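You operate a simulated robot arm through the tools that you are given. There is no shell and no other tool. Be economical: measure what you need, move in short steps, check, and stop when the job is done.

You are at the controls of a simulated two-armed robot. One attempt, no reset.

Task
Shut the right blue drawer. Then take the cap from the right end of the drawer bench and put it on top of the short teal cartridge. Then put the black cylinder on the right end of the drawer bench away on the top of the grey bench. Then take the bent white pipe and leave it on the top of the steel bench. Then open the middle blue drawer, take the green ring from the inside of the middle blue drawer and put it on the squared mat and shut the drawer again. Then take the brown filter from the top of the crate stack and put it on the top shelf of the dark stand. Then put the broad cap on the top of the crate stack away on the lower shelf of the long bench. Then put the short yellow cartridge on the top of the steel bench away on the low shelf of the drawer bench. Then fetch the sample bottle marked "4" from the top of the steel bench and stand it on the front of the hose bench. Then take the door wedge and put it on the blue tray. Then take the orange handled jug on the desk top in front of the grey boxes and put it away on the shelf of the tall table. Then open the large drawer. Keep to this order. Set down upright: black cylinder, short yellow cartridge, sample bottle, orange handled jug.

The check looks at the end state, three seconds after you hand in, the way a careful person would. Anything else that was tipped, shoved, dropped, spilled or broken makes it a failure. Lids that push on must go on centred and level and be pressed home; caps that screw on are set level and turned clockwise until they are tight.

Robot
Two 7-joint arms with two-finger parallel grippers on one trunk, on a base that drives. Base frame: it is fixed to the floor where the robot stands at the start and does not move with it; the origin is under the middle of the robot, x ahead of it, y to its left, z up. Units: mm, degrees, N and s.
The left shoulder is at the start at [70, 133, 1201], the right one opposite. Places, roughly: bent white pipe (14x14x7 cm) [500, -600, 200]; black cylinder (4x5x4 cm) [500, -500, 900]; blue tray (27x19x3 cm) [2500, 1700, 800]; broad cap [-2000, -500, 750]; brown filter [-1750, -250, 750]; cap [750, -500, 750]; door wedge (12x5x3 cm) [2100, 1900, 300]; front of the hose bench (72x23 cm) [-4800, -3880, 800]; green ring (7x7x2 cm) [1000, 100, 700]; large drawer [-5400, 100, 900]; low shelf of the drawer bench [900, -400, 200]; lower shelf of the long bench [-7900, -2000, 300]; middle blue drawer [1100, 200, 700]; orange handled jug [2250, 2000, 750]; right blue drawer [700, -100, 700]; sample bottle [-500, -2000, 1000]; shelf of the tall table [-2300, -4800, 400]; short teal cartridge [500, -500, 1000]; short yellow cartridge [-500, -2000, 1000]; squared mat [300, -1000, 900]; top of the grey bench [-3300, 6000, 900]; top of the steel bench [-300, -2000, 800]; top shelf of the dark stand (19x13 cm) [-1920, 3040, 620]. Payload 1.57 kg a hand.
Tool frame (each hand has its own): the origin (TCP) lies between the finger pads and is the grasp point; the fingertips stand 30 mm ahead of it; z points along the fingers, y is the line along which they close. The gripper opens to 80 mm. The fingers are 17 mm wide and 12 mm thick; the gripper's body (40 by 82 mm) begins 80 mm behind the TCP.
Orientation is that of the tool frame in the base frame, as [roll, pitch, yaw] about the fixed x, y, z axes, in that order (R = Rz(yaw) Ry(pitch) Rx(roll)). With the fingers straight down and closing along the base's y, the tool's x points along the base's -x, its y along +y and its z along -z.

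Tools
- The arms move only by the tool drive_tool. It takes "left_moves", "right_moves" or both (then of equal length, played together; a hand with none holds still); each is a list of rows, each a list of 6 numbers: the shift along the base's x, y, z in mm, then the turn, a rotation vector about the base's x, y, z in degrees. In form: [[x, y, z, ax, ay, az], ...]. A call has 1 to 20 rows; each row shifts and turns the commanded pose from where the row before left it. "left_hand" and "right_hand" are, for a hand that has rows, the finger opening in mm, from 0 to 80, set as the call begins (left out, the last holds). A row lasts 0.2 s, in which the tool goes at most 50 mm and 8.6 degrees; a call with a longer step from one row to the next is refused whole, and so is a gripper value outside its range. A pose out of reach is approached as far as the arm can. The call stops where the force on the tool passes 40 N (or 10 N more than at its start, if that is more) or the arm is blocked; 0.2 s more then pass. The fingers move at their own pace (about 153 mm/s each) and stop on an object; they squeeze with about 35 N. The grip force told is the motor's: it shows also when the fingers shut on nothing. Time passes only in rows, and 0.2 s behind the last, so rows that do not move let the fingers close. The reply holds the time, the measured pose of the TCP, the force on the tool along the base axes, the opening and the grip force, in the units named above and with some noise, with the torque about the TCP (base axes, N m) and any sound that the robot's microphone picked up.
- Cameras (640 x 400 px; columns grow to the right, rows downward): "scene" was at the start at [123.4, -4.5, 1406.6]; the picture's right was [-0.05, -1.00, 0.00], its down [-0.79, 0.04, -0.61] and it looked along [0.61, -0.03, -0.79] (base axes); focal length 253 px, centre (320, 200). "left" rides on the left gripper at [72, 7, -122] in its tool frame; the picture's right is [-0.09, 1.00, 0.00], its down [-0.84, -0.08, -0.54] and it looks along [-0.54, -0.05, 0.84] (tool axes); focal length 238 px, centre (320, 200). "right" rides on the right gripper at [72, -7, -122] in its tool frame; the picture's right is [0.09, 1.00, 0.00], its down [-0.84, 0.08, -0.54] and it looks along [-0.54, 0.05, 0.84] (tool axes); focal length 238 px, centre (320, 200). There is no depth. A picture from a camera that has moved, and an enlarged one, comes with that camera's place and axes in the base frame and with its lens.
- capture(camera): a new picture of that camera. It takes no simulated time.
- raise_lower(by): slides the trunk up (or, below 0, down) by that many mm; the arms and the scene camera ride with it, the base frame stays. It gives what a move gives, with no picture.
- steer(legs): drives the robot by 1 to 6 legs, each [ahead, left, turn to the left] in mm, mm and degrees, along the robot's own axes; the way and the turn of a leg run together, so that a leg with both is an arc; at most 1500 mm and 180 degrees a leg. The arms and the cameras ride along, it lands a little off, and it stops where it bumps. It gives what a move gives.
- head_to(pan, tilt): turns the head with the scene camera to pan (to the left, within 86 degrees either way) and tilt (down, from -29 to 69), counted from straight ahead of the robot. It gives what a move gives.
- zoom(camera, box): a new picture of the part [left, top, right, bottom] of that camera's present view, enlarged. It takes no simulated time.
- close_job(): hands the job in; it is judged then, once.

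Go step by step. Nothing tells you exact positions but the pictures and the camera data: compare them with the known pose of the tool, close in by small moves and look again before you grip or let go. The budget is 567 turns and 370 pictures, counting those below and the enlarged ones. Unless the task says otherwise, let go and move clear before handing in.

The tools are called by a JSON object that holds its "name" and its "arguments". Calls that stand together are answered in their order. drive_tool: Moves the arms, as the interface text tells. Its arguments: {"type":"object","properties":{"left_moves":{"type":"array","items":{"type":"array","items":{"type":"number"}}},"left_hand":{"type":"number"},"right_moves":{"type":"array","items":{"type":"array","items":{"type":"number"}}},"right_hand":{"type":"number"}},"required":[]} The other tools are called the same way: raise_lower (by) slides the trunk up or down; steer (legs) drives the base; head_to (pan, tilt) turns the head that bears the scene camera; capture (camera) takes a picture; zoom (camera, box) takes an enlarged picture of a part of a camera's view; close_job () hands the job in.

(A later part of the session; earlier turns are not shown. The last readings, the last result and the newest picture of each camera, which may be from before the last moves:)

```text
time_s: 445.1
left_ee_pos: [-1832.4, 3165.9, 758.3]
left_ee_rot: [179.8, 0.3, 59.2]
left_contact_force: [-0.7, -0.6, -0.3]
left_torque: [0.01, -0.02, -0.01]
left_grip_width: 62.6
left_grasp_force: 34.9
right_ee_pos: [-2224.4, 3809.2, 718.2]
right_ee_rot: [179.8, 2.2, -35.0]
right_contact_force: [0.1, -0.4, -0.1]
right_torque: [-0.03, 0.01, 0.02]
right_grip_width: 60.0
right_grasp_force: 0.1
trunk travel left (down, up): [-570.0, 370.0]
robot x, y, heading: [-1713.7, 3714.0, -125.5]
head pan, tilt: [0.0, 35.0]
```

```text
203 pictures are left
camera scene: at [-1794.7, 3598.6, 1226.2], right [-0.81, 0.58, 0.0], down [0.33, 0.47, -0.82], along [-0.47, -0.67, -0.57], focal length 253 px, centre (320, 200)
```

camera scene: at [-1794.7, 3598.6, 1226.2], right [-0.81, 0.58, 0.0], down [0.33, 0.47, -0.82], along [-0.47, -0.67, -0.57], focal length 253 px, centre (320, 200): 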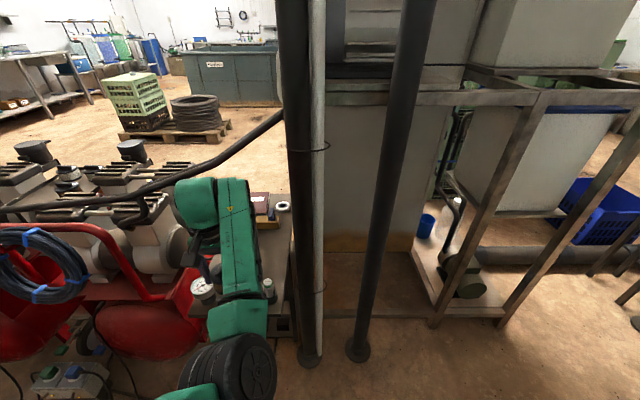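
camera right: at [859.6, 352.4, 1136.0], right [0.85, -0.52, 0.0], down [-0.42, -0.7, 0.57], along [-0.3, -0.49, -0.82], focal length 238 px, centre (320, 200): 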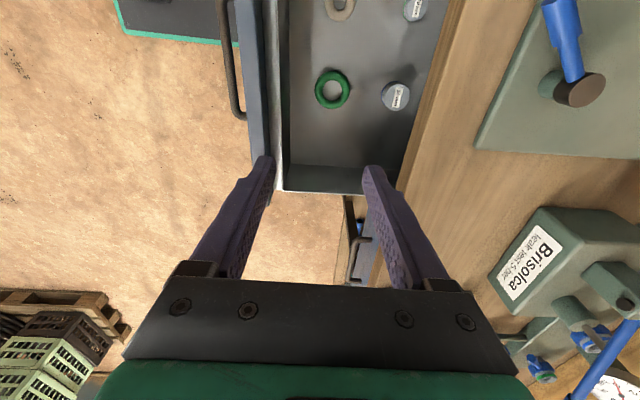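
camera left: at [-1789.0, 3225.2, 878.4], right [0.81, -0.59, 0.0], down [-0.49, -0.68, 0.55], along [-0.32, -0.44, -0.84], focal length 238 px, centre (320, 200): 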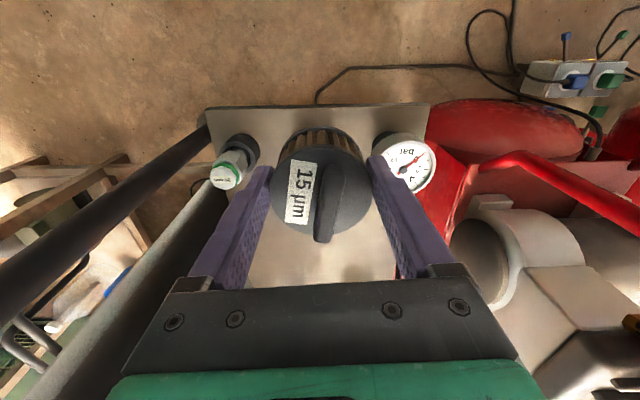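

{"name": "steer", "arguments": {"legs": [[115, 2, 0]]}}

{"name": "capture", "arguments": {"camera": "left"}}

{"name": "capture", "arguments": {"camera": "scene"}}

```text
time_s: 446.3
left_ee_pos: [-1897.9, 3066.5, 758.3]
left_ee_rot: [179.9, 0.3, 59.5]
left_contact_force: [0.5, -0.3, -0.9]
left_torque: [0.01, -0.01, -0.02]
left_grip_width: 63.1
left_grasp_force: 34.8
right_ee_pos: [-2291.6, 3710.3, 718.9]
right_ee_rot: [179.8, 2.2, -35.0]
right_contact_force: [-0.1, 0.3, 0.0]
right_torque: [-0.04, -0.04, 0.01]
right_grip_width: 60.0
right_grasp_force: 0.0
trunk travel left (down, up): [-570.0, 370.0]
robot x, y, heading: [-1780.8, 3616.9, -125.1]
head pan, tilt: [0.0, 35.0]
```

```text
202 pictures are left
camera left: at [-1854.5, 3126.5, 878.5], right [0.81, -0.59, 0.0], down [-0.49, -0.68, 0.55], along [-0.32, -0.44, -0.84], focal length 238 px, centre (320, 200)
```

left: 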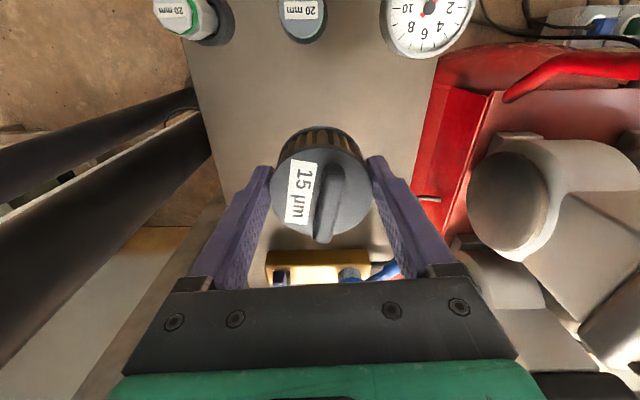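

```text
201 pictures are left
camera scene: at [-1861.7, 3500.3, 1226.2], right [-0.82, 0.58, 0.0], down [0.33, 0.47, -0.82], along [-0.47, -0.67, -0.57], focal length 253 px, centre (320, 200)
```

scene: 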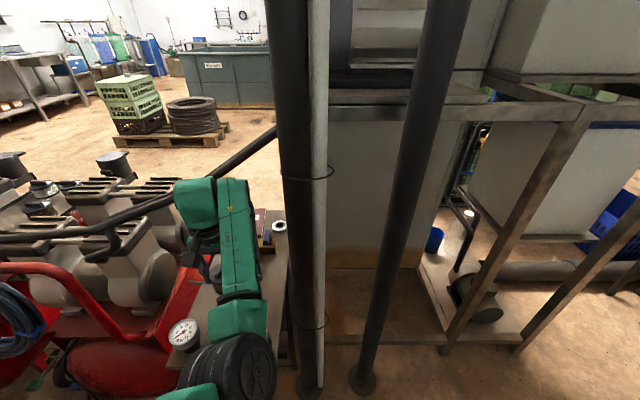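

{"name": "raise_lower", "arguments": {"by": -88}}

{"name": "drive_tool", "arguments": {"left_moves": [[0, 0, -4, 0, 0, 0], [0, 0, -4, 0, 0, 0], [0, 0, -3, 0, 0, 0]]}}

{"name": "capture", "arguments": {"camera": "left"}}

```text
time_s: 447.5
left_ee_pos: [-1898.1, 3066.7, 672.0]
left_ee_rot: [179.8, 0.4, 59.4]
left_contact_force: [0.8, 0.2, -0.2]
left_torque: [-0.01, 0.03, -0.01]
left_grip_width: 62.7
left_grasp_force: 34.5
right_ee_pos: [-2292.7, 3709.3, 631.4]
right_ee_rot: [179.8, 2.2, -35.0]
right_contact_force: [0.3, 0.5, -0.5]
right_torque: [0.01, -0.01, 0.02]
right_grip_width: 60.1
right_grasp_force: 0.0
trunk travel left (down, up): [-482.0, 458.0]
robot x, y, heading: [-1779.1, 3613.2, -125.5]
head pan, tilt: [0.0, 35.0]
```

```text
time_s: 448.3
left_ee_pos: [-1897.2, 3068.8, 665.0]
left_ee_rot: [179.6, 1.1, 59.5]
left_contact_force: [2.3, -10.5, 31.7]
left_torque: [-0.32, 0.13, 0.07]
left_grip_width: 62.7
left_grasp_force: 35.0
right_ee_pos: [-2291.0, 3711.9, 632.6]
right_ee_rot: [179.6, 2.1, -34.8]
right_contact_force: [0.0, 0.7, 0.5]
right_torque: [0.05, 0.01, -0.02]
right_grip_width: 60.0
right_grasp_force: 0.0
trunk travel left (down, up): [-482.0, 458.0]
robot x, y, heading: [-1780.8, 3611.0, -125.3]
head pan, tilt: [0.0, 35.0]
```

```text
200 pictures are left
camera left: at [-1854.4, 3129.0, 784.0], right [0.81, -0.58, 0.01], down [-0.49, -0.67, 0.56], along [-0.32, -0.46, -0.83], focal length 238 px, centre (320, 200)
```

left: 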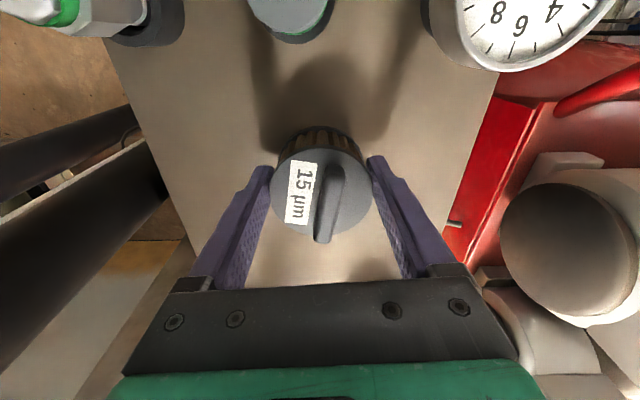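

{"name": "drive_tool", "arguments": {"left_moves": [[0, 0, 2, 0, 0, 0], [0, 0, 0, 0, 0, 0]]}}

{"name": "drive_tool", "arguments": {"left_hand": 80, "left_moves": [[0, 0, 0, 0, 0, 0], [0, 0, 0, 0, 0, 0], [0, 0, 0, 0, 0, 0]]}}

{"name": "raise_lower", "arguments": {"by": 88}}

{"name": "capture", "arguments": {"camera": "left"}}

```text
time_s: 448.9
left_ee_pos: [-1897.4, 3068.0, 664.2]
left_ee_rot: [179.8, 0.7, 59.4]
left_contact_force: [3.4, -9.7, 27.8]
left_torque: [-0.76, 0.18, 0.1]
left_grip_width: 62.8
left_grasp_force: 35.0
right_ee_pos: [-2290.9, 3710.7, 630.5]
right_ee_rot: [179.6, 2.2, -34.9]
right_contact_force: [0.3, 0.8, -0.1]
right_torque: [0.01, -0.02, 0.02]
right_grip_width: 60.3
right_grasp_force: 0.0
trunk travel left (down, up): [-482.0, 458.0]
robot x, y, heading: [-1779.8, 3614.9, -125.4]
head pan, tilt: [0.0, 35.0]
```

```text
time_s: 449.7
left_ee_pos: [-1897.7, 3067.7, 660.0]
left_ee_rot: [179.9, 0.2, 59.4]
left_contact_force: [-0.3, -0.5, 0.1]
left_torque: [-0.01, 0.0, 0.02]
left_grip_width: 79.8
left_grasp_force: 0.1
right_ee_pos: [-2292.9, 3709.9, 629.9]
right_ee_rot: [179.9, 2.2, -34.9]
right_contact_force: [0.3, 0.6, 0.6]
right_torque: [0.01, -0.01, -0.01]
right_grip_width: 59.9
right_grasp_force: 0.0
trunk travel left (down, up): [-482.0, 458.0]
robot x, y, heading: [-1777.1, 3617.7, -125.4]
head pan, tilt: [0.0, 35.0]
```

```text
time_s: 450.9
left_ee_pos: [-1897.4, 3067.7, 749.6]
left_ee_rot: [179.9, 0.4, 59.3]
left_contact_force: [0.6, 1.3, -0.6]
left_torque: [0.02, 0.03, 0.02]
left_grip_width: 80.1
left_grasp_force: 0.1
right_ee_pos: [-2292.2, 3709.4, 718.6]
right_ee_rot: [179.9, 2.1, -34.8]
right_contact_force: [-0.3, -0.1, -0.7]
right_torque: [0.0, -0.01, -0.03]
right_grip_width: 60.1
right_grasp_force: 0.1
trunk travel left (down, up): [-570.0, 370.0]
robot x, y, heading: [-1779.4, 3612.8, -125.3]
head pan, tilt: [0.0, 35.0]
```

```text
199 pictures are left
camera left: at [-1855.7, 3126.9, 869.2], right [0.81, -0.59, 0.0], down [-0.49, -0.68, 0.55], along [-0.32, -0.44, -0.84], focal length 238 px, centre (320, 200)
```

left: 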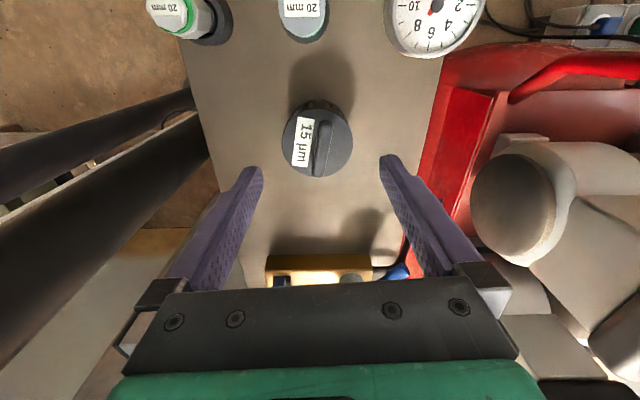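

The filter is on the stand. Backing out and returning by the same route to the crate stack for the broad cap.

{"name": "steer", "arguments": {"legs": [[-260, 0, 0]]}}

{"name": "raise_lower", "arguments": {"by": 370}}

{"name": "steer", "arguments": {"legs": [[0, 0, -89.5]]}}

```text
time_s: 452.8
left_ee_pos: [-1745.5, 3280.6, 749.3]
left_ee_rot: [179.9, 0.3, 59.8]
left_contact_force: [0.0, -0.4, -0.1]
left_torque: [0.0, 0.01, 0.01]
left_grip_width: 80.1
left_grasp_force: 0.1
right_ee_pos: [-2143.7, 3920.2, 719.1]
right_ee_rot: [179.9, 2.2, -34.5]
right_contact_force: [0.1, 0.6, 1.1]
right_torque: [-0.02, -0.03, 0.04]
right_grip_width: 60.0
right_grasp_force: 0.0
trunk travel left (down, up): [-570.0, 370.0]
robot x, y, heading: [-1634.6, 3826.2, -125.3]
head pan, tilt: [0.0, 35.0]
```

```text
time_s: 456.4
left_ee_pos: [-1745.6, 3279.1, 1120.0]
left_ee_rot: [179.9, 0.2, 59.7]
left_contact_force: [1.0, -0.1, 0.4]
left_torque: [-0.02, -0.01, 0.02]
left_grip_width: 80.1
left_grasp_force: 0.0
right_ee_pos: [-2143.2, 3919.6, 1086.9]
right_ee_rot: [179.8, 2.2, -34.5]
right_contact_force: [-0.9, 0.6, 0.3]
right_torque: [-0.02, 0.01, -0.01]
right_grip_width: 60.1
right_grasp_force: 0.1
trunk travel left (down, up): [-940.0, 0.0]
robot x, y, heading: [-1627.2, 3829.5, -125.0]
head pan, tilt: [0.0, 35.0]
```

```text
time_s: 460.5
left_ee_pos: [-2182.2, 3920.7, 1119.4]
left_ee_rot: [179.9, 0.4, -27.8]
left_contact_force: [0.1, -0.4, 0.1]
left_torque: [0.0, -0.01, 0.03]
left_grip_width: 80.3
left_grasp_force: 0.1
right_ee_pos: [-1560.8, 4344.0, 1089.3]
right_ee_rot: [179.9, 2.2, -122.1]
right_contact_force: [-0.9, 0.2, -0.9]
right_torque: [0.03, -0.01, -0.01]
right_grip_width: 60.0
right_grasp_force: 0.0
trunk travel left (down, up): [-940.0, 0.0]
robot x, y, heading: [-1630.2, 3827.5, 147.4]
head pan, tilt: [0.0, 35.0]
```

{"name": "steer", "arguments": {"legs": [[-806, 71, 0], [-806, 71, 0], [-806, 71, 0], [-450, 459, 0], [-450, 459, 0]]}}

{"name": "capture", "arguments": {"camera": "scene"}}

```text
time_s: 479.2
left_ee_pos: [14.1, 1167.6, 1119.4]
left_ee_rot: [179.8, 0.2, -27.5]
left_contact_force: [-0.3, -0.4, -0.2]
left_torque: [-0.06, -0.01, -0.05]
left_grip_width: 79.9
left_grasp_force: 0.0
right_ee_pos: [634.7, 1593.3, 1087.7]
right_ee_rot: [180.0, 2.2, -121.8]
right_contact_force: [-0.6, 0.4, -0.7]
right_torque: [-0.03, -0.04, -0.01]
right_grip_width: 60.1
right_grasp_force: 0.2
trunk travel left (down, up): [-940.0, 0.0]
robot x, y, heading: [564.6, 1075.6, 147.8]
head pan, tilt: [0.0, 35.0]
```

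```text
198 pictures are left
camera scene: at [447.7, 1150.9, 1596.1], right [0.53, 0.85, 0.0], down [0.49, -0.31, -0.82], along [-0.69, 0.44, -0.57], focal length 253 px, centre (320, 200)
```

scene: 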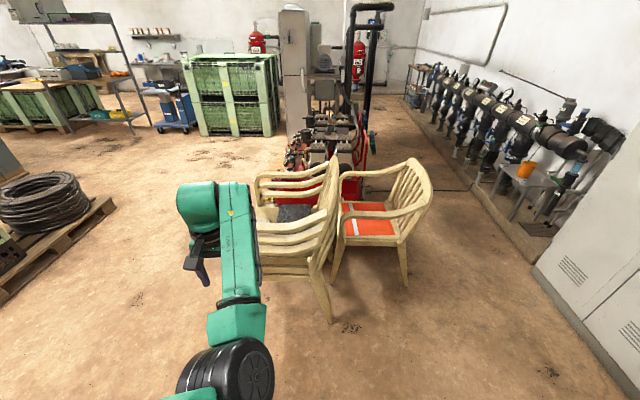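

{"name": "steer", "arguments": {"legs": [[0, 0, -2.3], [244, 1202, 0], [244, 1202, 0]]}}

{"name": "capture", "arguments": {"camera": "left"}}

```text
time_s: 491.6
left_ee_pos: [-1679.3, -616.7, 1118.7]
left_ee_rot: [179.8, 0.2, -26.3]
left_contact_force: [0.5, -0.5, -0.3]
left_torque: [0.01, 0.02, -0.01]
left_grip_width: 79.9
left_grasp_force: 0.1
right_ee_pos: [-1068.8, -174.8, 1087.5]
right_ee_rot: [179.9, 2.1, -120.7]
right_contact_force: [0.0, 1.2, 0.1]
right_torque: [0.0, -0.02, 0.01]
right_grip_width: 60.0
right_grasp_force: 0.1
trunk travel left (down, up): [-940.0, 0.0]
robot x, y, heading: [-1124.3, -693.3, 148.8]
head pan, tilt: [0.0, 35.0]
```

```text
197 pictures are left
camera left: at [-1617.2, -652.8, 1239.5], right [-0.52, -0.85, 0.0], down [-0.71, 0.44, 0.55], along [-0.47, 0.28, -0.84], focal length 238 px, centre (320, 200)
```

left: 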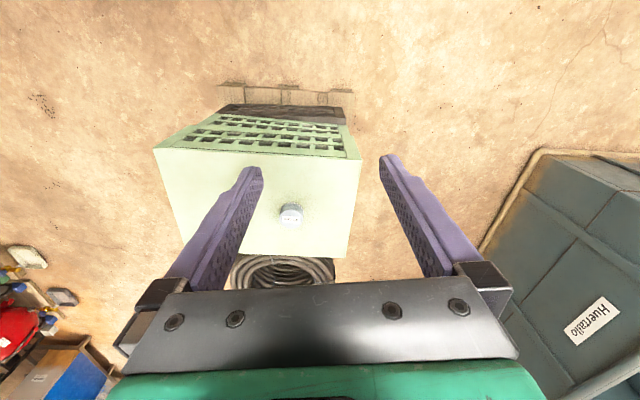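

{"name": "steer", "arguments": {"legs": [[0, 0, -4], [285, -12, 0]]}}

{"name": "raise_lower", "arguments": {"by": -230}}

{"name": "capture", "arguments": {"camera": "left"}}

```text
time_s: 494.0
left_ee_pos: [-1892.0, -405.2, 1120.8]
left_ee_rot: [180.0, 0.4, -30.7]
left_contact_force: [-0.5, -0.3, -0.3]
left_torque: [0.01, -0.03, 0.02]
left_grip_width: 80.2
left_grasp_force: 0.2
right_ee_pos: [-1248.4, -12.7, 1088.4]
right_ee_rot: [179.6, 2.1, -125.0]
right_contact_force: [0.3, 1.6, 0.3]
right_torque: [-0.03, -0.02, 0.02]
right_grip_width: 59.7
right_grasp_force: 0.1
trunk travel left (down, up): [-940.0, 0.0]
robot x, y, heading: [-1349.4, -522.8, 144.4]
head pan, tilt: [0.0, 35.0]
```

```text
time_s: 496.4
left_ee_pos: [-1895.0, -402.4, 890.2]
left_ee_rot: [179.9, 0.3, -30.7]
left_contact_force: [0.5, -1.5, 0.0]
left_torque: [0.01, 0.02, 0.04]
left_grip_width: 80.1
left_grasp_force: 0.1
right_ee_pos: [-1250.7, -9.5, 858.0]
right_ee_rot: [179.8, 2.2, -124.8]
right_contact_force: [0.0, 0.2, 0.0]
right_torque: [-0.01, 0.04, 0.01]
right_grip_width: 60.0
right_grasp_force: 0.1
trunk travel left (down, up): [-710.0, 230.0]
robot x, y, heading: [-1347.8, -522.2, 144.4]
head pan, tilt: [0.0, 35.0]
```

```text
196 pictures are left
camera left: at [-1834.5, -445.2, 1009.4], right [-0.59, -0.81, 0.0], down [-0.68, 0.49, 0.55], along [-0.44, 0.32, -0.84], focal length 238 px, centre (320, 200)
```

left: 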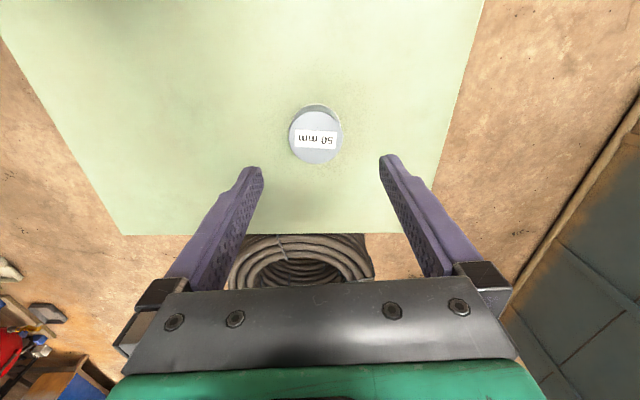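

{"name": "drive_tool", "arguments": {"left_moves": [[-3.8, 10.2, 0, 0, 0, 0]]}}

{"name": "raise_lower", "arguments": {"by": -85}}

{"name": "zoom", "arguments": {"camera": "left", "box": [220, 80, 420, 220]}}

```text
time_s: 496.8
left_ee_pos: [-1898.3, -393.2, 890.4]
left_ee_rot: [179.9, 0.2, -30.7]
left_contact_force: [-0.4, -0.2, -0.3]
left_torque: [-0.02, -0.02, -0.01]
left_grip_width: 79.9
left_grasp_force: 0.1
right_ee_pos: [-1250.0, -10.5, 856.3]
right_ee_rot: [179.8, 2.3, -124.9]
right_contact_force: [0.0, 0.7, 0.6]
right_torque: [0.03, 0.04, 0.0]
right_grip_width: 59.6
right_grasp_force: 0.1
trunk travel left (down, up): [-710.0, 230.0]
robot x, y, heading: [-1349.5, -522.7, 144.5]
head pan, tilt: [0.0, 35.0]
```

```text
time_s: 498.0
left_ee_pos: [-1896.9, -392.4, 804.4]
left_ee_rot: [179.9, 0.3, -30.8]
left_contact_force: [0.1, 0.1, -0.3]
left_torque: [-0.01, 0.02, -0.03]
left_grip_width: 80.0
left_grasp_force: 0.1
right_ee_pos: [-1250.6, -10.7, 773.7]
right_ee_rot: [179.8, 2.2, -125.0]
right_contact_force: [-0.1, 0.1, 1.0]
right_torque: [0.01, 0.0, -0.01]
right_grip_width: 60.2
right_grasp_force: 0.1
trunk travel left (down, up): [-625.0, 315.0]
robot x, y, heading: [-1345.6, -522.7, 144.7]
head pan, tilt: [0.0, 35.0]
```

```text
2.86 times, centred on (320, 150) of left
camera zoom: at [-1837.9, -434.9, 924.7], right [-0.59, -0.81, 0.0], down [-0.68, 0.49, 0.55], along [-0.44, 0.32, -0.84], focal length 681 px, centre (320, 343)
```

zoom: 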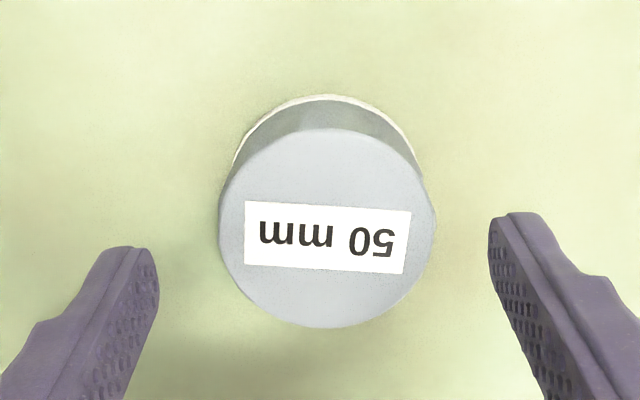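

{"name": "drive_tool", "arguments": {"left_moves": [[0, 0, -20, 0, 0, 0], [0, 0, -15, 0, 0, 0], [0, 0, -10, 0, 0, 0], [0, 0, -3, 0, 0, 0]]}}

{"name": "drive_tool", "arguments": {"left_hand": 0, "left_moves": [[0, 0, 0, 0, 0, 0], [0, 0, 0, 0, 0, 0], [0, 0, 0, 0, 0, 0]]}}

{"name": "raise_lower", "arguments": {"by": 300}}

{"name": "capture", "arguments": {"camera": "left"}}

```text
time_s: 499.0
left_ee_pos: [-1897.2, -391.6, 756.8]
left_ee_rot: [179.8, 0.3, -30.7]
left_contact_force: [-0.2, -0.1, -0.5]
left_torque: [0.03, 0.01, -0.03]
left_grip_width: 80.1
left_grasp_force: 0.1
right_ee_pos: [-1251.1, -10.5, 772.4]
right_ee_rot: [179.8, 2.2, -124.9]
right_contact_force: [-0.4, -0.8, 0.2]
right_torque: [0.01, 0.01, 0.02]
right_grip_width: 60.2
right_grasp_force: 0.1
trunk travel left (down, up): [-625.0, 315.0]
robot x, y, heading: [-1346.4, -521.9, 144.7]
head pan, tilt: [0.0, 35.0]
```

```text
time_s: 499.8
left_ee_pos: [-1896.2, -392.7, 756.5]
left_ee_rot: [179.9, 0.3, -30.7]
left_contact_force: [-0.3, -1.3, 1.0]
left_torque: [0.03, -0.02, 0.03]
left_grip_width: 62.0
left_grasp_force: 34.8
right_ee_pos: [-1251.2, -10.1, 773.1]
right_ee_rot: [179.8, 2.3, -125.0]
right_contact_force: [0.2, -0.3, 0.3]
right_torque: [-0.03, 0.0, 0.03]
right_grip_width: 60.0
right_grasp_force: 0.0
trunk travel left (down, up): [-625.0, 315.0]
robot x, y, heading: [-1347.2, -519.1, 144.8]
head pan, tilt: [0.0, 35.0]
```

```text
time_s: 502.8
left_ee_pos: [-1895.9, -392.6, 1056.1]
left_ee_rot: [180.0, 0.4, -30.8]
left_contact_force: [-0.6, -0.2, -1.0]
left_torque: [0.02, -0.01, 0.0]
left_grip_width: 62.2
left_grasp_force: 35.0
right_ee_pos: [-1251.1, -10.3, 1072.6]
right_ee_rot: [179.7, 2.1, -125.0]
right_contact_force: [0.7, 0.2, -0.6]
right_torque: [0.02, -0.01, 0.02]
right_grip_width: 60.2
right_grasp_force: 0.1
trunk travel left (down, up): [-925.0, 15.0]
robot x, y, heading: [-1345.8, -526.0, 144.5]
head pan, tilt: [0.0, 35.0]
```

```text
194 pictures are left
camera left: at [-1837.4, -434.0, 1175.8], right [-0.59, -0.81, 0.0], down [-0.68, 0.49, 0.55], along [-0.44, 0.32, -0.84], focal length 238 px, centre (320, 200)
```

left: 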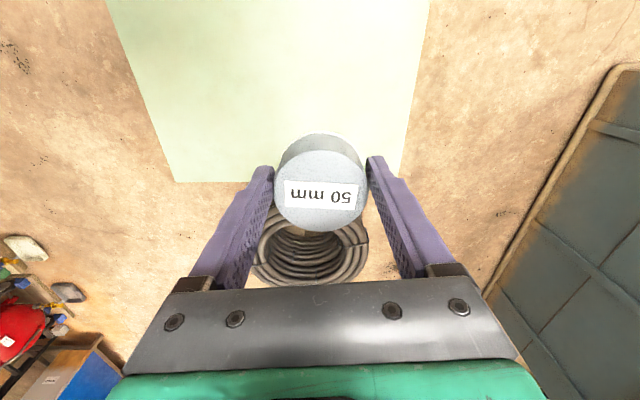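

Cap held. The long bench is at the far wall past the big container; I'll take the southern side and look as I go.

{"name": "steer", "arguments": {"legs": [[-300, 0, 0], [0, 0, 95.5], [1390, 0, 0], [1390, 0, 0]]}}

{"name": "head_to", "arguments": {"pan": -60, "tilt": 15}}

{"name": "capture", "arguments": {"camera": "scene"}}

```text
time_s: 521.9
left_ee_pos: [-2641.7, -3631.8, 1055.6]
left_ee_rot: [179.8, 0.4, 64.3]
left_contact_force: [1.0, -0.3, -0.4]
left_torque: [0.0, -0.03, 0.0]
left_grip_width: 61.9
left_grasp_force: 35.3
right_ee_pos: [-3078.7, -3021.7, 1074.3]
right_ee_rot: [179.8, 2.2, -29.9]
right_contact_force: [0.9, 0.0, -1.3]
right_torque: [-0.04, 0.01, 0.0]
right_grip_width: 60.1
right_grasp_force: 0.0
trunk travel left (down, up): [-925.0, 15.0]
robot x, y, heading: [-2561.7, -3073.5, -120.3]
head pan, tilt: [0.0, 35.0]
```

```text
time_s: 523.2
left_ee_pos: [-2643.7, -3629.9, 1055.4]
left_ee_rot: [179.8, 0.4, 64.2]
left_contact_force: [0.2, -0.7, -1.9]
left_torque: [0.01, 0.01, -0.01]
left_grip_width: 61.7
left_grasp_force: 35.2
right_ee_pos: [-3078.9, -3020.6, 1073.0]
right_ee_rot: [179.8, 2.2, -29.9]
right_contact_force: [-0.5, -0.4, -0.1]
right_torque: [-0.02, -0.03, -0.02]
right_grip_width: 59.6
right_grasp_force: 0.0
trunk travel left (down, up): [-925.0, 15.0]
robot x, y, heading: [-2559.6, -3074.3, -120.4]
head pan, tilt: [-60.0, 15.0]
```

```text
193 pictures are left
camera scene: at [-2680.9, -3116.6, 1613.2], right [0.01, 1.0, 0.0], down [0.26, 0.0, -0.97], along [-0.97, 0.01, -0.26], focal length 253 px, centre (320, 200)
```

scene: 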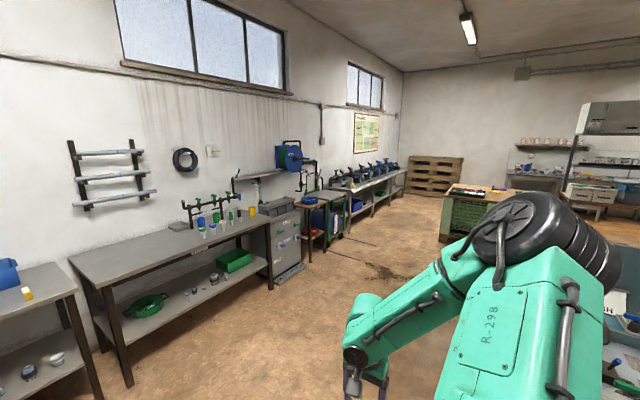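

{"name": "zoom", "arguments": {"camera": "scene", "box": [280, 130, 480, 270]}}

```text
2.86 times, centred on (380, 200) of scene
camera zoom: at [-2680.9, -3116.6, 1613.2], right [0.01, 1.0, 0.0], down [0.26, 0.0, -0.97], along [-0.97, 0.01, -0.26], focal length 723 px, centre (149, 200)
```

zoom: 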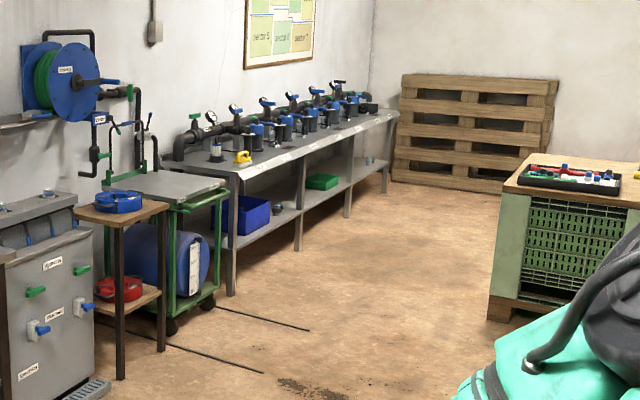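

The long bench runs along the far-left wall with free room on its lower shelf. Driving there in stages.

{"name": "steer", "arguments": {"legs": [[0, 0, -94.6], [845, 486, 0], [845, 486, 0], [783, 16, 0], [783, 16, 0]]}}

{"name": "head_to", "arguments": {"pan": 15, "tilt": 25}}

{"name": "capture", "arguments": {"camera": "scene"}}

```text
time_s: 544.7
left_ee_pos: [-6360.3, -1852.4, 1056.6]
left_ee_rot: [179.9, 0.3, -31.5]
left_contact_force: [0.3, 0.1, -1.9]
left_torque: [0.02, 0.02, -0.01]
left_grip_width: 61.5
left_grasp_force: 35.1
right_ee_pos: [-5709.3, -1480.4, 1072.9]
right_ee_rot: [179.8, 2.2, -125.9]
right_contact_force: [-0.3, 0.2, 1.0]
right_torque: [-0.02, 0.0, -0.03]
right_grip_width: 60.1
right_grasp_force: 0.0
trunk travel left (down, up): [-925.0, 15.0]
robot x, y, heading: [-5811.6, -1995.1, 143.8]
head pan, tilt: [-60.0, 15.0]
```

```text
time_s: 546.2
left_ee_pos: [-6361.6, -1851.3, 1055.1]
left_ee_rot: [179.9, 0.4, -31.6]
left_contact_force: [0.7, -0.7, -0.8]
left_torque: [0.0, 0.0, 0.02]
left_grip_width: 61.1
left_grasp_force: 35.1
right_ee_pos: [-5709.5, -1478.9, 1072.5]
right_ee_rot: [179.8, 2.2, -125.7]
right_contact_force: [0.3, 0.3, -1.2]
right_torque: [0.03, 0.01, 0.02]
right_grip_width: 60.0
right_grasp_force: 0.0
trunk travel left (down, up): [-925.0, 15.0]
robot x, y, heading: [-5814.2, -1992.1, 143.3]
head pan, tilt: [15.0, 25.0]
```

```text
191 pictures are left
camera scene: at [-5942.3, -1927.8, 1597.0], right [0.36, 0.93, 0.0], down [0.39, -0.15, -0.91], along [-0.84, 0.33, -0.42], focal length 253 px, centre (320, 200)
```

scene: 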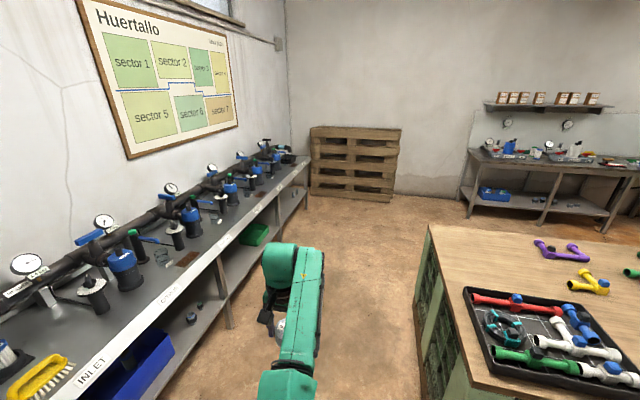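

{"name": "steer", "arguments": {"legs": [[0, 140, 0], [820, 0, 0], [820, 0, 0]]}}

{"name": "steer", "arguments": {"legs": [[0, 0, 90.5]]}}

{"name": "head_to", "arguments": {"pan": 0, "tilt": 40}}

{"name": "capture", "arguments": {"camera": "scene"}}

```text
time_s: 555.6
left_ee_pos: [-7757.7, -929.5, 1055.3]
left_ee_rot: [179.9, 0.4, -33.1]
left_contact_force: [-0.9, -0.4, -1.2]
left_torque: [0.03, 0.02, 0.01]
left_grip_width: 61.3
left_grasp_force: 35.1
right_ee_pos: [-7098.0, -573.8, 1073.0]
right_ee_rot: [179.8, 2.2, -127.3]
right_contact_force: [-0.3, 1.2, 0.0]
right_torque: [-0.04, -0.02, 0.0]
right_grip_width: 60.0
right_grasp_force: 0.0
trunk travel left (down, up): [-925.0, 15.0]
robot x, y, heading: [-7214.9, -1077.6, 142.4]
head pan, tilt: [15.0, 25.0]
```

```text
time_s: 559.8
left_ee_pos: [-7370.7, -1623.8, 1055.6]
left_ee_rot: [179.7, 0.4, 56.7]
left_contact_force: [0.2, -0.4, -0.7]
left_torque: [-0.01, 0.0, 0.0]
left_grip_width: 61.4
left_grasp_force: 34.8
right_ee_pos: [-7722.9, -961.8, 1072.8]
right_ee_rot: [180.0, 2.2, -37.5]
right_contact_force: [0.6, 0.0, -0.3]
right_torque: [0.03, 0.01, -0.04]
right_grip_width: 59.8
right_grasp_force: 0.0
trunk travel left (down, up): [-925.0, 15.0]
robot x, y, heading: [-7214.6, -1081.9, -128.0]
head pan, tilt: [15.0, 25.0]
```

```text
time_s: 560.5
left_ee_pos: [-7370.6, -1625.2, 1056.4]
left_ee_rot: [179.9, 0.2, 56.8]
left_contact_force: [0.0, 0.1, 0.1]
left_torque: [0.01, -0.02, 0.0]
left_grip_width: 61.3
left_grasp_force: 35.1
right_ee_pos: [-7722.4, -961.8, 1072.7]
right_ee_rot: [179.8, 2.2, -37.5]
right_contact_force: [-0.3, 0.0, 0.7]
right_torque: [0.03, 0.04, 0.02]
right_grip_width: 60.1
right_grasp_force: 0.1
trunk travel left (down, up): [-925.0, 15.0]
robot x, y, heading: [-7217.8, -1082.4, -127.7]
head pan, tilt: [0.0, 40.0]
```

```text
190 pictures are left
camera scene: at [-7300.1, -1188.8, 1573.8], right [-0.79, 0.61, 0.0], down [0.39, 0.51, -0.77], along [-0.47, -0.6, -0.64], focal length 253 px, centre (320, 200)
```

scene: 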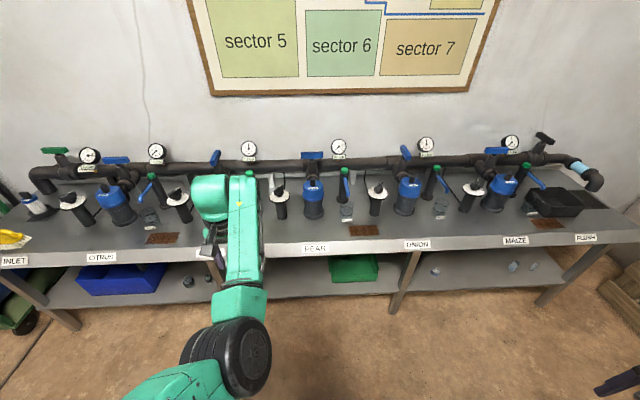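

Facing the long bench; the shelf spot ahead of my left hand is free. Lowering the trunk before reaching under.

{"name": "raise_lower", "arguments": {"by": -400}}

{"name": "raise_lower", "arguments": {"by": -230}}

{"name": "capture", "arguments": {"camera": "scene"}}

{"name": "capture", "arguments": {"camera": "left"}}

```text
time_s: 564.4
left_ee_pos: [-7370.2, -1623.7, 656.2]
left_ee_rot: [179.9, 0.3, 56.8]
left_contact_force: [-0.2, 0.1, -1.3]
left_torque: [0.05, -0.04, -0.02]
left_grip_width: 61.5
left_grasp_force: 35.1
right_ee_pos: [-7722.8, -962.3, 673.5]
right_ee_rot: [179.7, 2.2, -37.5]
right_contact_force: [0.3, 0.3, -0.2]
right_torque: [0.03, -0.03, 0.01]
right_grip_width: 60.2
right_grasp_force: 0.1
trunk travel left (down, up): [-525.0, 415.0]
robot x, y, heading: [-7214.1, -1080.7, -128.0]
head pan, tilt: [0.0, 40.0]
```

```text
time_s: 566.8
left_ee_pos: [-7370.3, -1624.1, 425.6]
left_ee_rot: [180.0, 0.3, 56.8]
left_contact_force: [-0.9, 0.6, -1.5]
left_torque: [0.02, 0.02, 0.0]
left_grip_width: 61.3
left_grasp_force: 34.8
right_ee_pos: [-7722.4, -961.5, 442.8]
right_ee_rot: [179.8, 2.3, -37.5]
right_contact_force: [-0.2, -0.2, 0.1]
right_torque: [0.03, 0.01, 0.01]
right_grip_width: 59.9
right_grasp_force: 0.0
trunk travel left (down, up): [-295.0, 645.0]
robot x, y, heading: [-7212.8, -1080.7, -127.8]
head pan, tilt: [0.0, 40.0]
```

```text
189 pictures are left
camera scene: at [-7300.0, -1188.5, 943.7], right [-0.79, 0.61, 0.0], down [0.4, 0.51, -0.77], along [-0.47, -0.6, -0.64], focal length 253 px, centre (320, 200)
```

scene: 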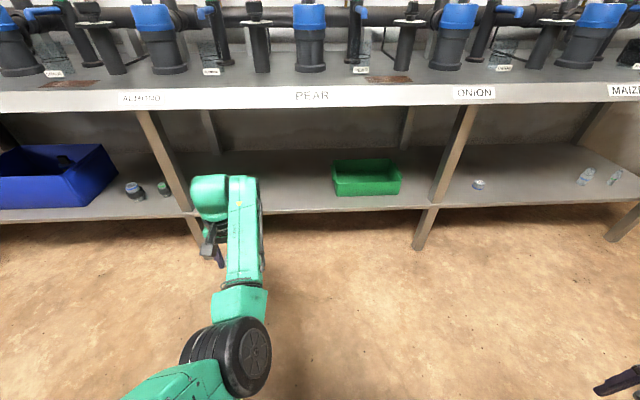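

```text
188 pictures are left
camera left: at [-7324.6, -1566.5, 545.9], right [0.78, -0.62, 0.0], down [-0.52, -0.65, 0.55], along [-0.34, -0.43, -0.84], focal length 238 px, centre (320, 200)
```

left: 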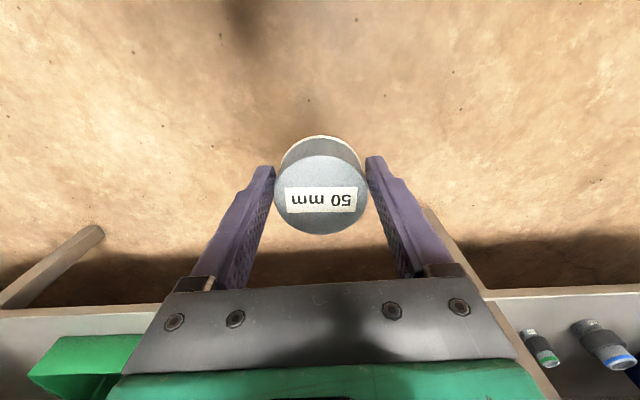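

{"name": "raise_lower", "arguments": {"by": -45}}

{"name": "steer", "arguments": {"legs": [[300, 0, 1.5]]}}

{"name": "capture", "arguments": {"camera": "scene"}}

{"name": "capture", "arguments": {"camera": "left"}}

```text
time_s: 567.7
left_ee_pos: [-7369.7, -1622.2, 380.8]
left_ee_rot: [179.9, 0.3, 56.8]
left_contact_force: [-0.4, 0.3, -0.5]
left_torque: [-0.01, 0.01, -0.03]
left_grip_width: 61.2
left_grasp_force: 35.1
right_ee_pos: [-7724.0, -962.8, 399.2]
right_ee_rot: [179.7, 2.2, -37.5]
right_contact_force: [0.8, 0.3, -0.7]
right_torque: [-0.01, 0.02, 0.03]
right_grip_width: 60.1
right_grasp_force: 0.0
trunk travel left (down, up): [-250.0, 690.0]
robot x, y, heading: [-7213.5, -1079.8, -128.0]
head pan, tilt: [0.0, 40.0]
```

```text
time_s: 569.7
left_ee_pos: [-7537.6, -1869.6, 381.4]
left_ee_rot: [179.9, 0.3, 58.4]
left_contact_force: [0.0, 0.5, -0.8]
left_torque: [0.0, 0.02, -0.03]
left_grip_width: 61.2
left_grasp_force: 34.6
right_ee_pos: [-7909.3, -1218.8, 398.8]
right_ee_rot: [179.8, 2.1, -35.9]
right_contact_force: [0.0, 0.4, 0.1]
right_torque: [0.01, 0.0, 0.0]
right_grip_width: 60.0
right_grasp_force: 0.1
trunk travel left (down, up): [-250.0, 690.0]
robot x, y, heading: [-7400.0, -1320.4, -126.4]
head pan, tilt: [0.0, 40.0]
```

```text
187 pictures are left
camera scene: at [-7480.1, -1433.0, 898.7], right [-0.81, 0.59, 0.0], down [0.38, 0.52, -0.77], along [-0.45, -0.62, -0.64], focal length 253 px, centre (320, 200)
```

scene: 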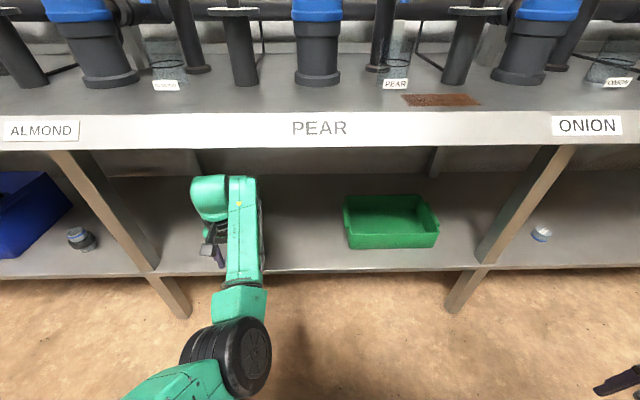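

```text
186 pictures are left
camera left: at [-7493.7, -1811.4, 500.6], right [0.8, -0.6, 0.0], down [-0.5, -0.67, 0.55], along [-0.33, -0.44, -0.84], focal length 238 px, centre (320, 200)
```

left: 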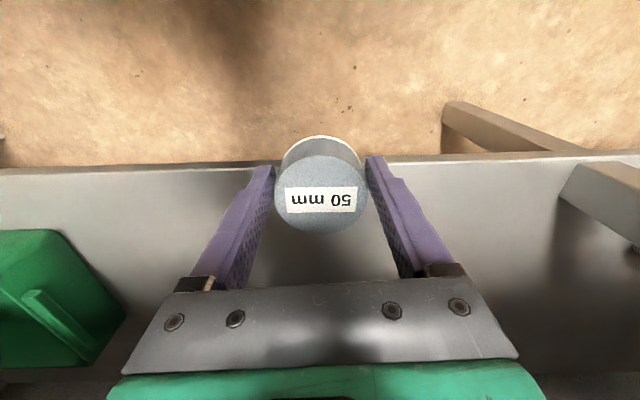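

{"name": "steer", "arguments": {"legs": [[180, 0, 0]]}}

{"name": "capture", "arguments": {"camera": "left"}}

{"name": "capture", "arguments": {"camera": "scene"}}

```text
time_s: 571.2
left_ee_pos: [-7646.2, -2019.8, 381.0]
left_ee_rot: [179.9, 0.2, 58.5]
left_contact_force: [0.2, -0.2, -0.7]
left_torque: [0.02, -0.04, 0.01]
left_grip_width: 61.1
left_grasp_force: 34.8
right_ee_pos: [-8018.7, -1367.5, 398.5]
right_ee_rot: [179.8, 2.1, -35.9]
right_contact_force: [0.5, 0.3, -0.3]
right_torque: [0.02, 0.03, -0.01]
right_grip_width: 60.1
right_grasp_force: 0.2
trunk travel left (down, up): [-250.0, 690.0]
robot x, y, heading: [-7505.2, -1469.7, -126.2]
head pan, tilt: [0.0, 40.0]
```

```text
185 pictures are left
camera left: at [-7602.2, -1960.6, 500.6], right [0.8, -0.6, 0.0], down [-0.5, -0.67, 0.55], along [-0.32, -0.44, -0.84], focal length 238 px, centre (320, 200)
```

left: 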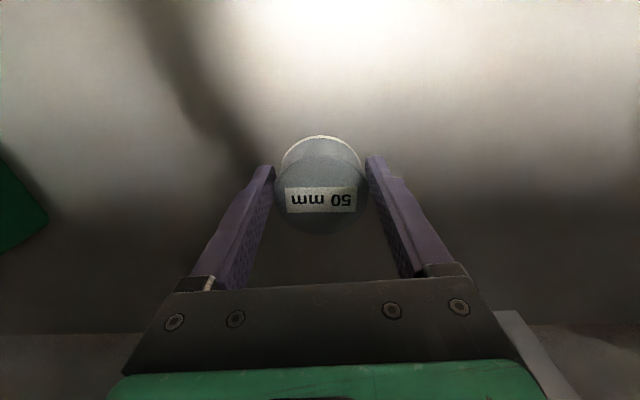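

```text
184 pictures are left
camera scene: at [-7589.2, -1582.2, 898.6], right [-0.81, 0.59, 0.0], down [0.38, 0.52, -0.77], along [-0.45, -0.62, -0.64], focal length 253 px, centre (320, 200)
```

scene: 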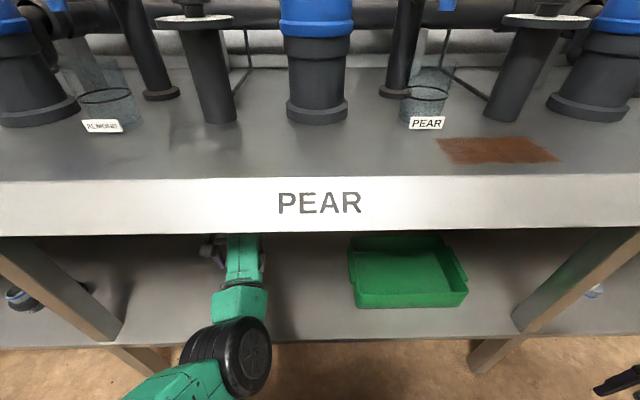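

{"name": "raise_lower", "arguments": {"by": -30}}

{"name": "drive_tool", "arguments": {"left_moves": [[0, 0, -5, 0, 0, 0], [0, 0, -5, 0, 0, 0], [0, 0, -4, 0, 0, 0]]}}

```text
time_s: 572.0
left_ee_pos: [-7645.6, -2018.7, 350.1]
left_ee_rot: [179.9, 0.3, 58.5]
left_contact_force: [0.0, -0.2, -0.7]
left_torque: [0.02, 0.0, 0.01]
left_grip_width: 61.2
left_grasp_force: 35.1
right_ee_pos: [-8018.0, -1368.4, 369.2]
right_ee_rot: [179.8, 2.3, -35.9]
right_contact_force: [0.1, -0.3, -0.5]
right_torque: [-0.04, 0.01, -0.02]
right_grip_width: 59.7
right_grasp_force: 0.1
trunk travel left (down, up): [-220.0, 720.0]
robot x, y, heading: [-7508.6, -1473.5, -126.1]
head pan, tilt: [0.0, 40.0]
```

```text
time_s: 572.8
left_ee_pos: [-7645.9, -2019.6, 336.7]
left_ee_rot: [179.9, 0.2, 58.5]
left_contact_force: [0.5, 0.4, -0.9]
left_torque: [-0.01, 0.01, -0.01]
left_grip_width: 61.1
left_grasp_force: 34.8
right_ee_pos: [-8018.3, -1368.0, 369.5]
right_ee_rot: [179.8, 2.2, -35.8]
right_contact_force: [0.0, -1.5, -0.6]
right_torque: [0.01, 0.0, 0.02]
right_grip_width: 60.2
right_grasp_force: 0.0
trunk travel left (down, up): [-220.0, 720.0]
robot x, y, heading: [-7509.7, -1473.6, -126.2]
head pan, tilt: [0.0, 40.0]
```

{"name": "drive_tool", "arguments": {"left_moves": [[0, 0, -4, 0, 0, 0], [0, 0, -4, 0, 0, 0], [0, 0, -3, 0, 0, 0], [0, 0, -3, 0, 0, 0]]}}

{"name": "capture", "arguments": {"camera": "left"}}

```text
time_s: 573.8
left_ee_pos: [-7647.1, -2020.5, 327.2]
left_ee_rot: [179.7, 0.8, 58.5]
left_contact_force: [-4.5, 0.7, 32.0]
left_torque: [-0.13, 0.49, -0.15]
left_grip_width: 61.4
left_grasp_force: 34.7
right_ee_pos: [-8017.5, -1367.1, 368.9]
right_ee_rot: [179.5, 2.1, -35.8]
right_contact_force: [0.3, -0.1, 0.6]
right_torque: [0.02, 0.0, -0.03]
right_grip_width: 60.1
right_grasp_force: 0.1
trunk travel left (down, up): [-220.0, 720.0]
robot x, y, heading: [-7509.3, -1472.6, -126.3]
head pan, tilt: [0.0, 40.0]
```

```text
183 pictures are left
camera left: at [-7602.2, -1960.0, 446.7], right [0.8, -0.6, 0.01], down [-0.5, -0.66, 0.56], along [-0.33, -0.45, -0.83], focal length 238 px, centre (320, 200)
```

left: 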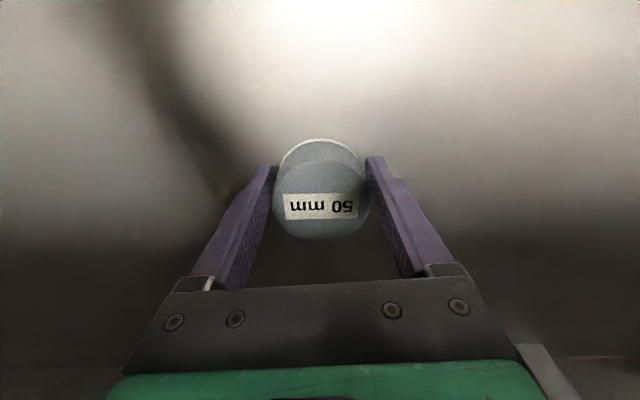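

Contact at z≈327. Release, rise and back out.

{"name": "drive_tool", "arguments": {"left_moves": [[0, 0, 3, 0, 0, 0], [0, 0, 0, 0, 0, 0]]}}

{"name": "drive_tool", "arguments": {"left_hand": 80, "left_moves": [[0, 0, 0, 0, 0, 0], [0, 0, 0, 0, 0, 0], [0, 0, 0, 0, 0, 0]]}}

{"name": "raise_lower", "arguments": {"by": 60}}

{"name": "capture", "arguments": {"camera": "left"}}

{"name": "steer", "arguments": {"legs": [[-450, 0, 0]]}}

{"name": "capture", "arguments": {"camera": "scene"}}

```text
time_s: 574.4
left_ee_pos: [-7645.4, -2018.9, 327.7]
left_ee_rot: [179.8, 0.6, 58.5]
left_contact_force: [-4.4, -5.7, 19.1]
left_torque: [-0.8, 0.68, 0.02]
left_grip_width: 61.0
left_grasp_force: 34.9
right_ee_pos: [-8018.1, -1368.3, 368.2]
right_ee_rot: [179.7, 2.1, -35.7]
right_contact_force: [-1.0, 0.6, 0.5]
right_torque: [-0.01, 0.01, 0.0]
right_grip_width: 59.9
right_grasp_force: 0.2
trunk travel left (down, up): [-220.0, 720.0]
robot x, y, heading: [-7506.5, -1472.2, -126.3]
head pan, tilt: [0.0, 40.0]
```

```text
time_s: 575.2
left_ee_pos: [-7647.2, -2018.9, 324.2]
left_ee_rot: [179.9, 0.3, 58.4]
left_contact_force: [-0.6, 0.7, -0.7]
left_torque: [0.0, 0.02, 0.01]
left_grip_width: 80.0
left_grasp_force: 0.0
right_ee_pos: [-8018.3, -1367.8, 368.5]
right_ee_rot: [179.7, 2.2, -35.8]
right_contact_force: [-0.1, 0.2, -0.6]
right_torque: [0.01, 0.01, 0.03]
right_grip_width: 60.1
right_grasp_force: 0.0
trunk travel left (down, up): [-220.0, 720.0]
robot x, y, heading: [-7505.8, -1470.9, -126.0]
head pan, tilt: [0.0, 40.0]
```

```text
time_s: 576.2
left_ee_pos: [-7645.3, -2019.3, 385.5]
left_ee_rot: [180.0, 0.4, 58.4]
left_contact_force: [-0.3, 0.5, 0.6]
left_torque: [-0.01, 0.02, 0.0]
left_grip_width: 79.8
left_grasp_force: 0.0
right_ee_pos: [-8018.4, -1368.5, 429.1]
right_ee_rot: [179.8, 2.2, -35.9]
right_contact_force: [0.2, 0.2, 0.7]
right_torque: [0.03, 0.01, 0.0]
right_grip_width: 60.0
right_grasp_force: 0.2
trunk travel left (down, up): [-280.0, 660.0]
robot x, y, heading: [-7509.1, -1472.6, -126.1]
head pan, tilt: [0.0, 40.0]
```

```text
182 pictures are left
camera left: at [-7602.2, -1960.5, 505.5], right [0.8, -0.6, 0.0], down [-0.5, -0.67, 0.55], along [-0.32, -0.44, -0.84], focal length 238 px, centre (320, 200)
```

left: 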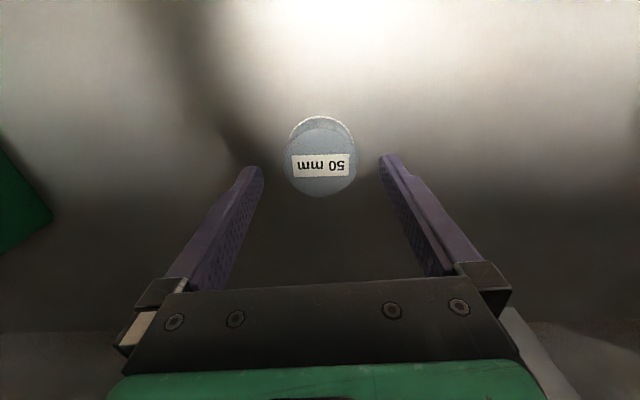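

```text
time_s: 579.0
left_ee_pos: [-7371.1, -1647.6, 385.1]
left_ee_rot: [179.9, 0.2, 58.8]
left_contact_force: [-0.6, 0.1, 0.3]
left_torque: [0.03, 0.0, -0.04]
left_grip_width: 80.1
left_grasp_force: 0.0
right_ee_pos: [-7747.5, -997.3, 428.4]
right_ee_rot: [179.8, 2.2, -35.5]
right_contact_force: [0.3, -1.2, -0.2]
right_torque: [0.02, 0.0, 0.02]
right_grip_width: 59.8
right_grasp_force: 0.1
trunk travel left (down, up): [-280.0, 660.0]
robot x, y, heading: [-7237.8, -1097.4, -125.9]
head pan, tilt: [0.0, 40.0]
```

```text
181 pictures are left
camera scene: at [-7316.9, -1209.1, 928.8], right [-0.81, 0.59, 0.0], down [0.38, 0.52, -0.77], along [-0.45, -0.62, -0.64], focal length 253 px, centre (320, 200)
```

scene: 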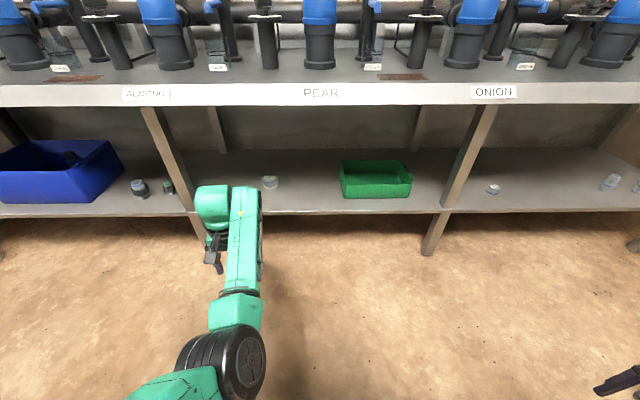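

The cap is on the long bench's lower shelf. Raising and driving back to the steel bench, heading -36°.

{"name": "raise_lower", "arguments": {"by": 400}}

{"name": "raise_lower", "arguments": {"by": 250}}

{"name": "steer", "arguments": {"legs": [[0, 0, 90], [830, -30, 0], [830, -30, 0], [808, 106, 0], [808, 106, 0]]}}

{"name": "head_to", "arguments": {"pan": 0, "tilt": 20}}

{"name": "capture", "arguments": {"camera": "scene"}}

```text
time_s: 582.8
left_ee_pos: [-7371.2, -1647.0, 785.0]
left_ee_rot: [179.9, 0.3, 58.8]
left_contact_force: [0.9, 0.4, 0.8]
left_torque: [0.0, 0.02, -0.02]
left_grip_width: 79.9
left_grasp_force: 0.0
right_ee_pos: [-7748.0, -999.0, 828.2]
right_ee_rot: [179.7, 2.2, -35.4]
right_contact_force: [-0.4, -0.7, 0.9]
right_torque: [-0.01, 0.01, 0.01]
right_grip_width: 59.9
right_grasp_force: 0.1
trunk travel left (down, up): [-680.0, 260.0]
robot x, y, heading: [-7235.2, -1098.6, -126.0]
head pan, tilt: [0.0, 40.0]
```

```text
time_s: 585.4
left_ee_pos: [-7371.9, -1647.2, 1035.2]
left_ee_rot: [179.9, 0.3, 58.8]
left_contact_force: [-0.7, 0.3, -0.5]
left_torque: [0.0, 0.02, 0.0]
left_grip_width: 79.9
left_grasp_force: 0.0
right_ee_pos: [-7747.4, -997.5, 1079.5]
right_ee_rot: [179.8, 2.3, -35.5]
right_contact_force: [-0.3, -0.2, 0.2]
right_torque: [0.01, -0.02, 0.01]
right_grip_width: 60.0
right_grasp_force: 0.1
trunk travel left (down, up): [-930.0, 10.0]
robot x, y, heading: [-7237.9, -1096.2, -125.9]
head pan, tilt: [0.0, 40.0]
```

```text
time_s: 605.6
left_ee_pos: [-3946.7, -3069.9, 1036.1]
left_ee_rot: [180.0, 0.4, 149.4]
left_contact_force: [0.3, 0.9, 0.2]
left_torque: [0.0, -0.02, 0.01]
left_grip_width: 80.1
left_grasp_force: 0.1
right_ee_pos: [-4592.6, -3452.7, 1079.8]
right_ee_rot: [179.8, 2.2, 55.2]
right_contact_force: [-1.1, 0.0, -1.4]
right_torque: [0.0, 0.02, 0.01]
right_grip_width: 59.9
right_grasp_force: 0.0
trunk travel left (down, up): [-930.0, 10.0]
robot x, y, heading: [-4497.0, -2943.5, -35.1]
head pan, tilt: [0.0, 40.0]
```

```text
time_s: 606.4
left_ee_pos: [-3944.8, -3071.1, 1034.7]
left_ee_rot: [179.9, 0.3, 149.4]
left_contact_force: [-0.5, 0.8, -0.8]
left_torque: [-0.01, -0.02, 0.01]
left_grip_width: 79.9
left_grasp_force: 0.2
right_ee_pos: [-4591.9, -3453.4, 1077.9]
right_ee_rot: [179.8, 2.2, 55.1]
right_contact_force: [0.6, 1.1, -0.7]
right_torque: [0.0, 0.02, -0.02]
right_grip_width: 60.0
right_grasp_force: 0.2
trunk travel left (down, up): [-930.0, 10.0]
robot x, y, heading: [-4494.0, -2942.9, -35.1]
head pan, tilt: [0.0, 20.0]
```

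```text
180 pictures are left
camera scene: at [-4379.8, -3025.0, 1610.0], right [-0.58, -0.82, 0.0], down [-0.28, 0.2, -0.94], along [0.77, -0.54, -0.34], focal length 253 px, centre (320, 200)
```

scene: 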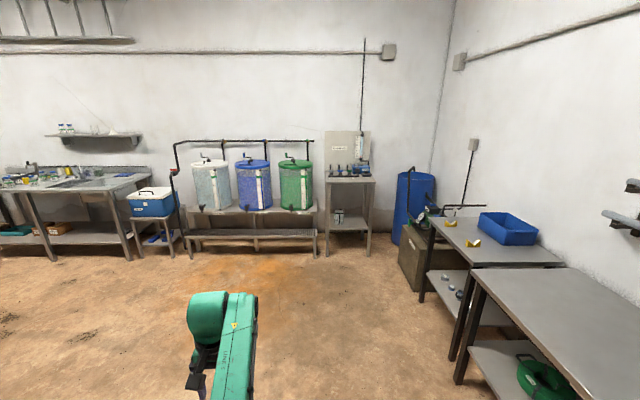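

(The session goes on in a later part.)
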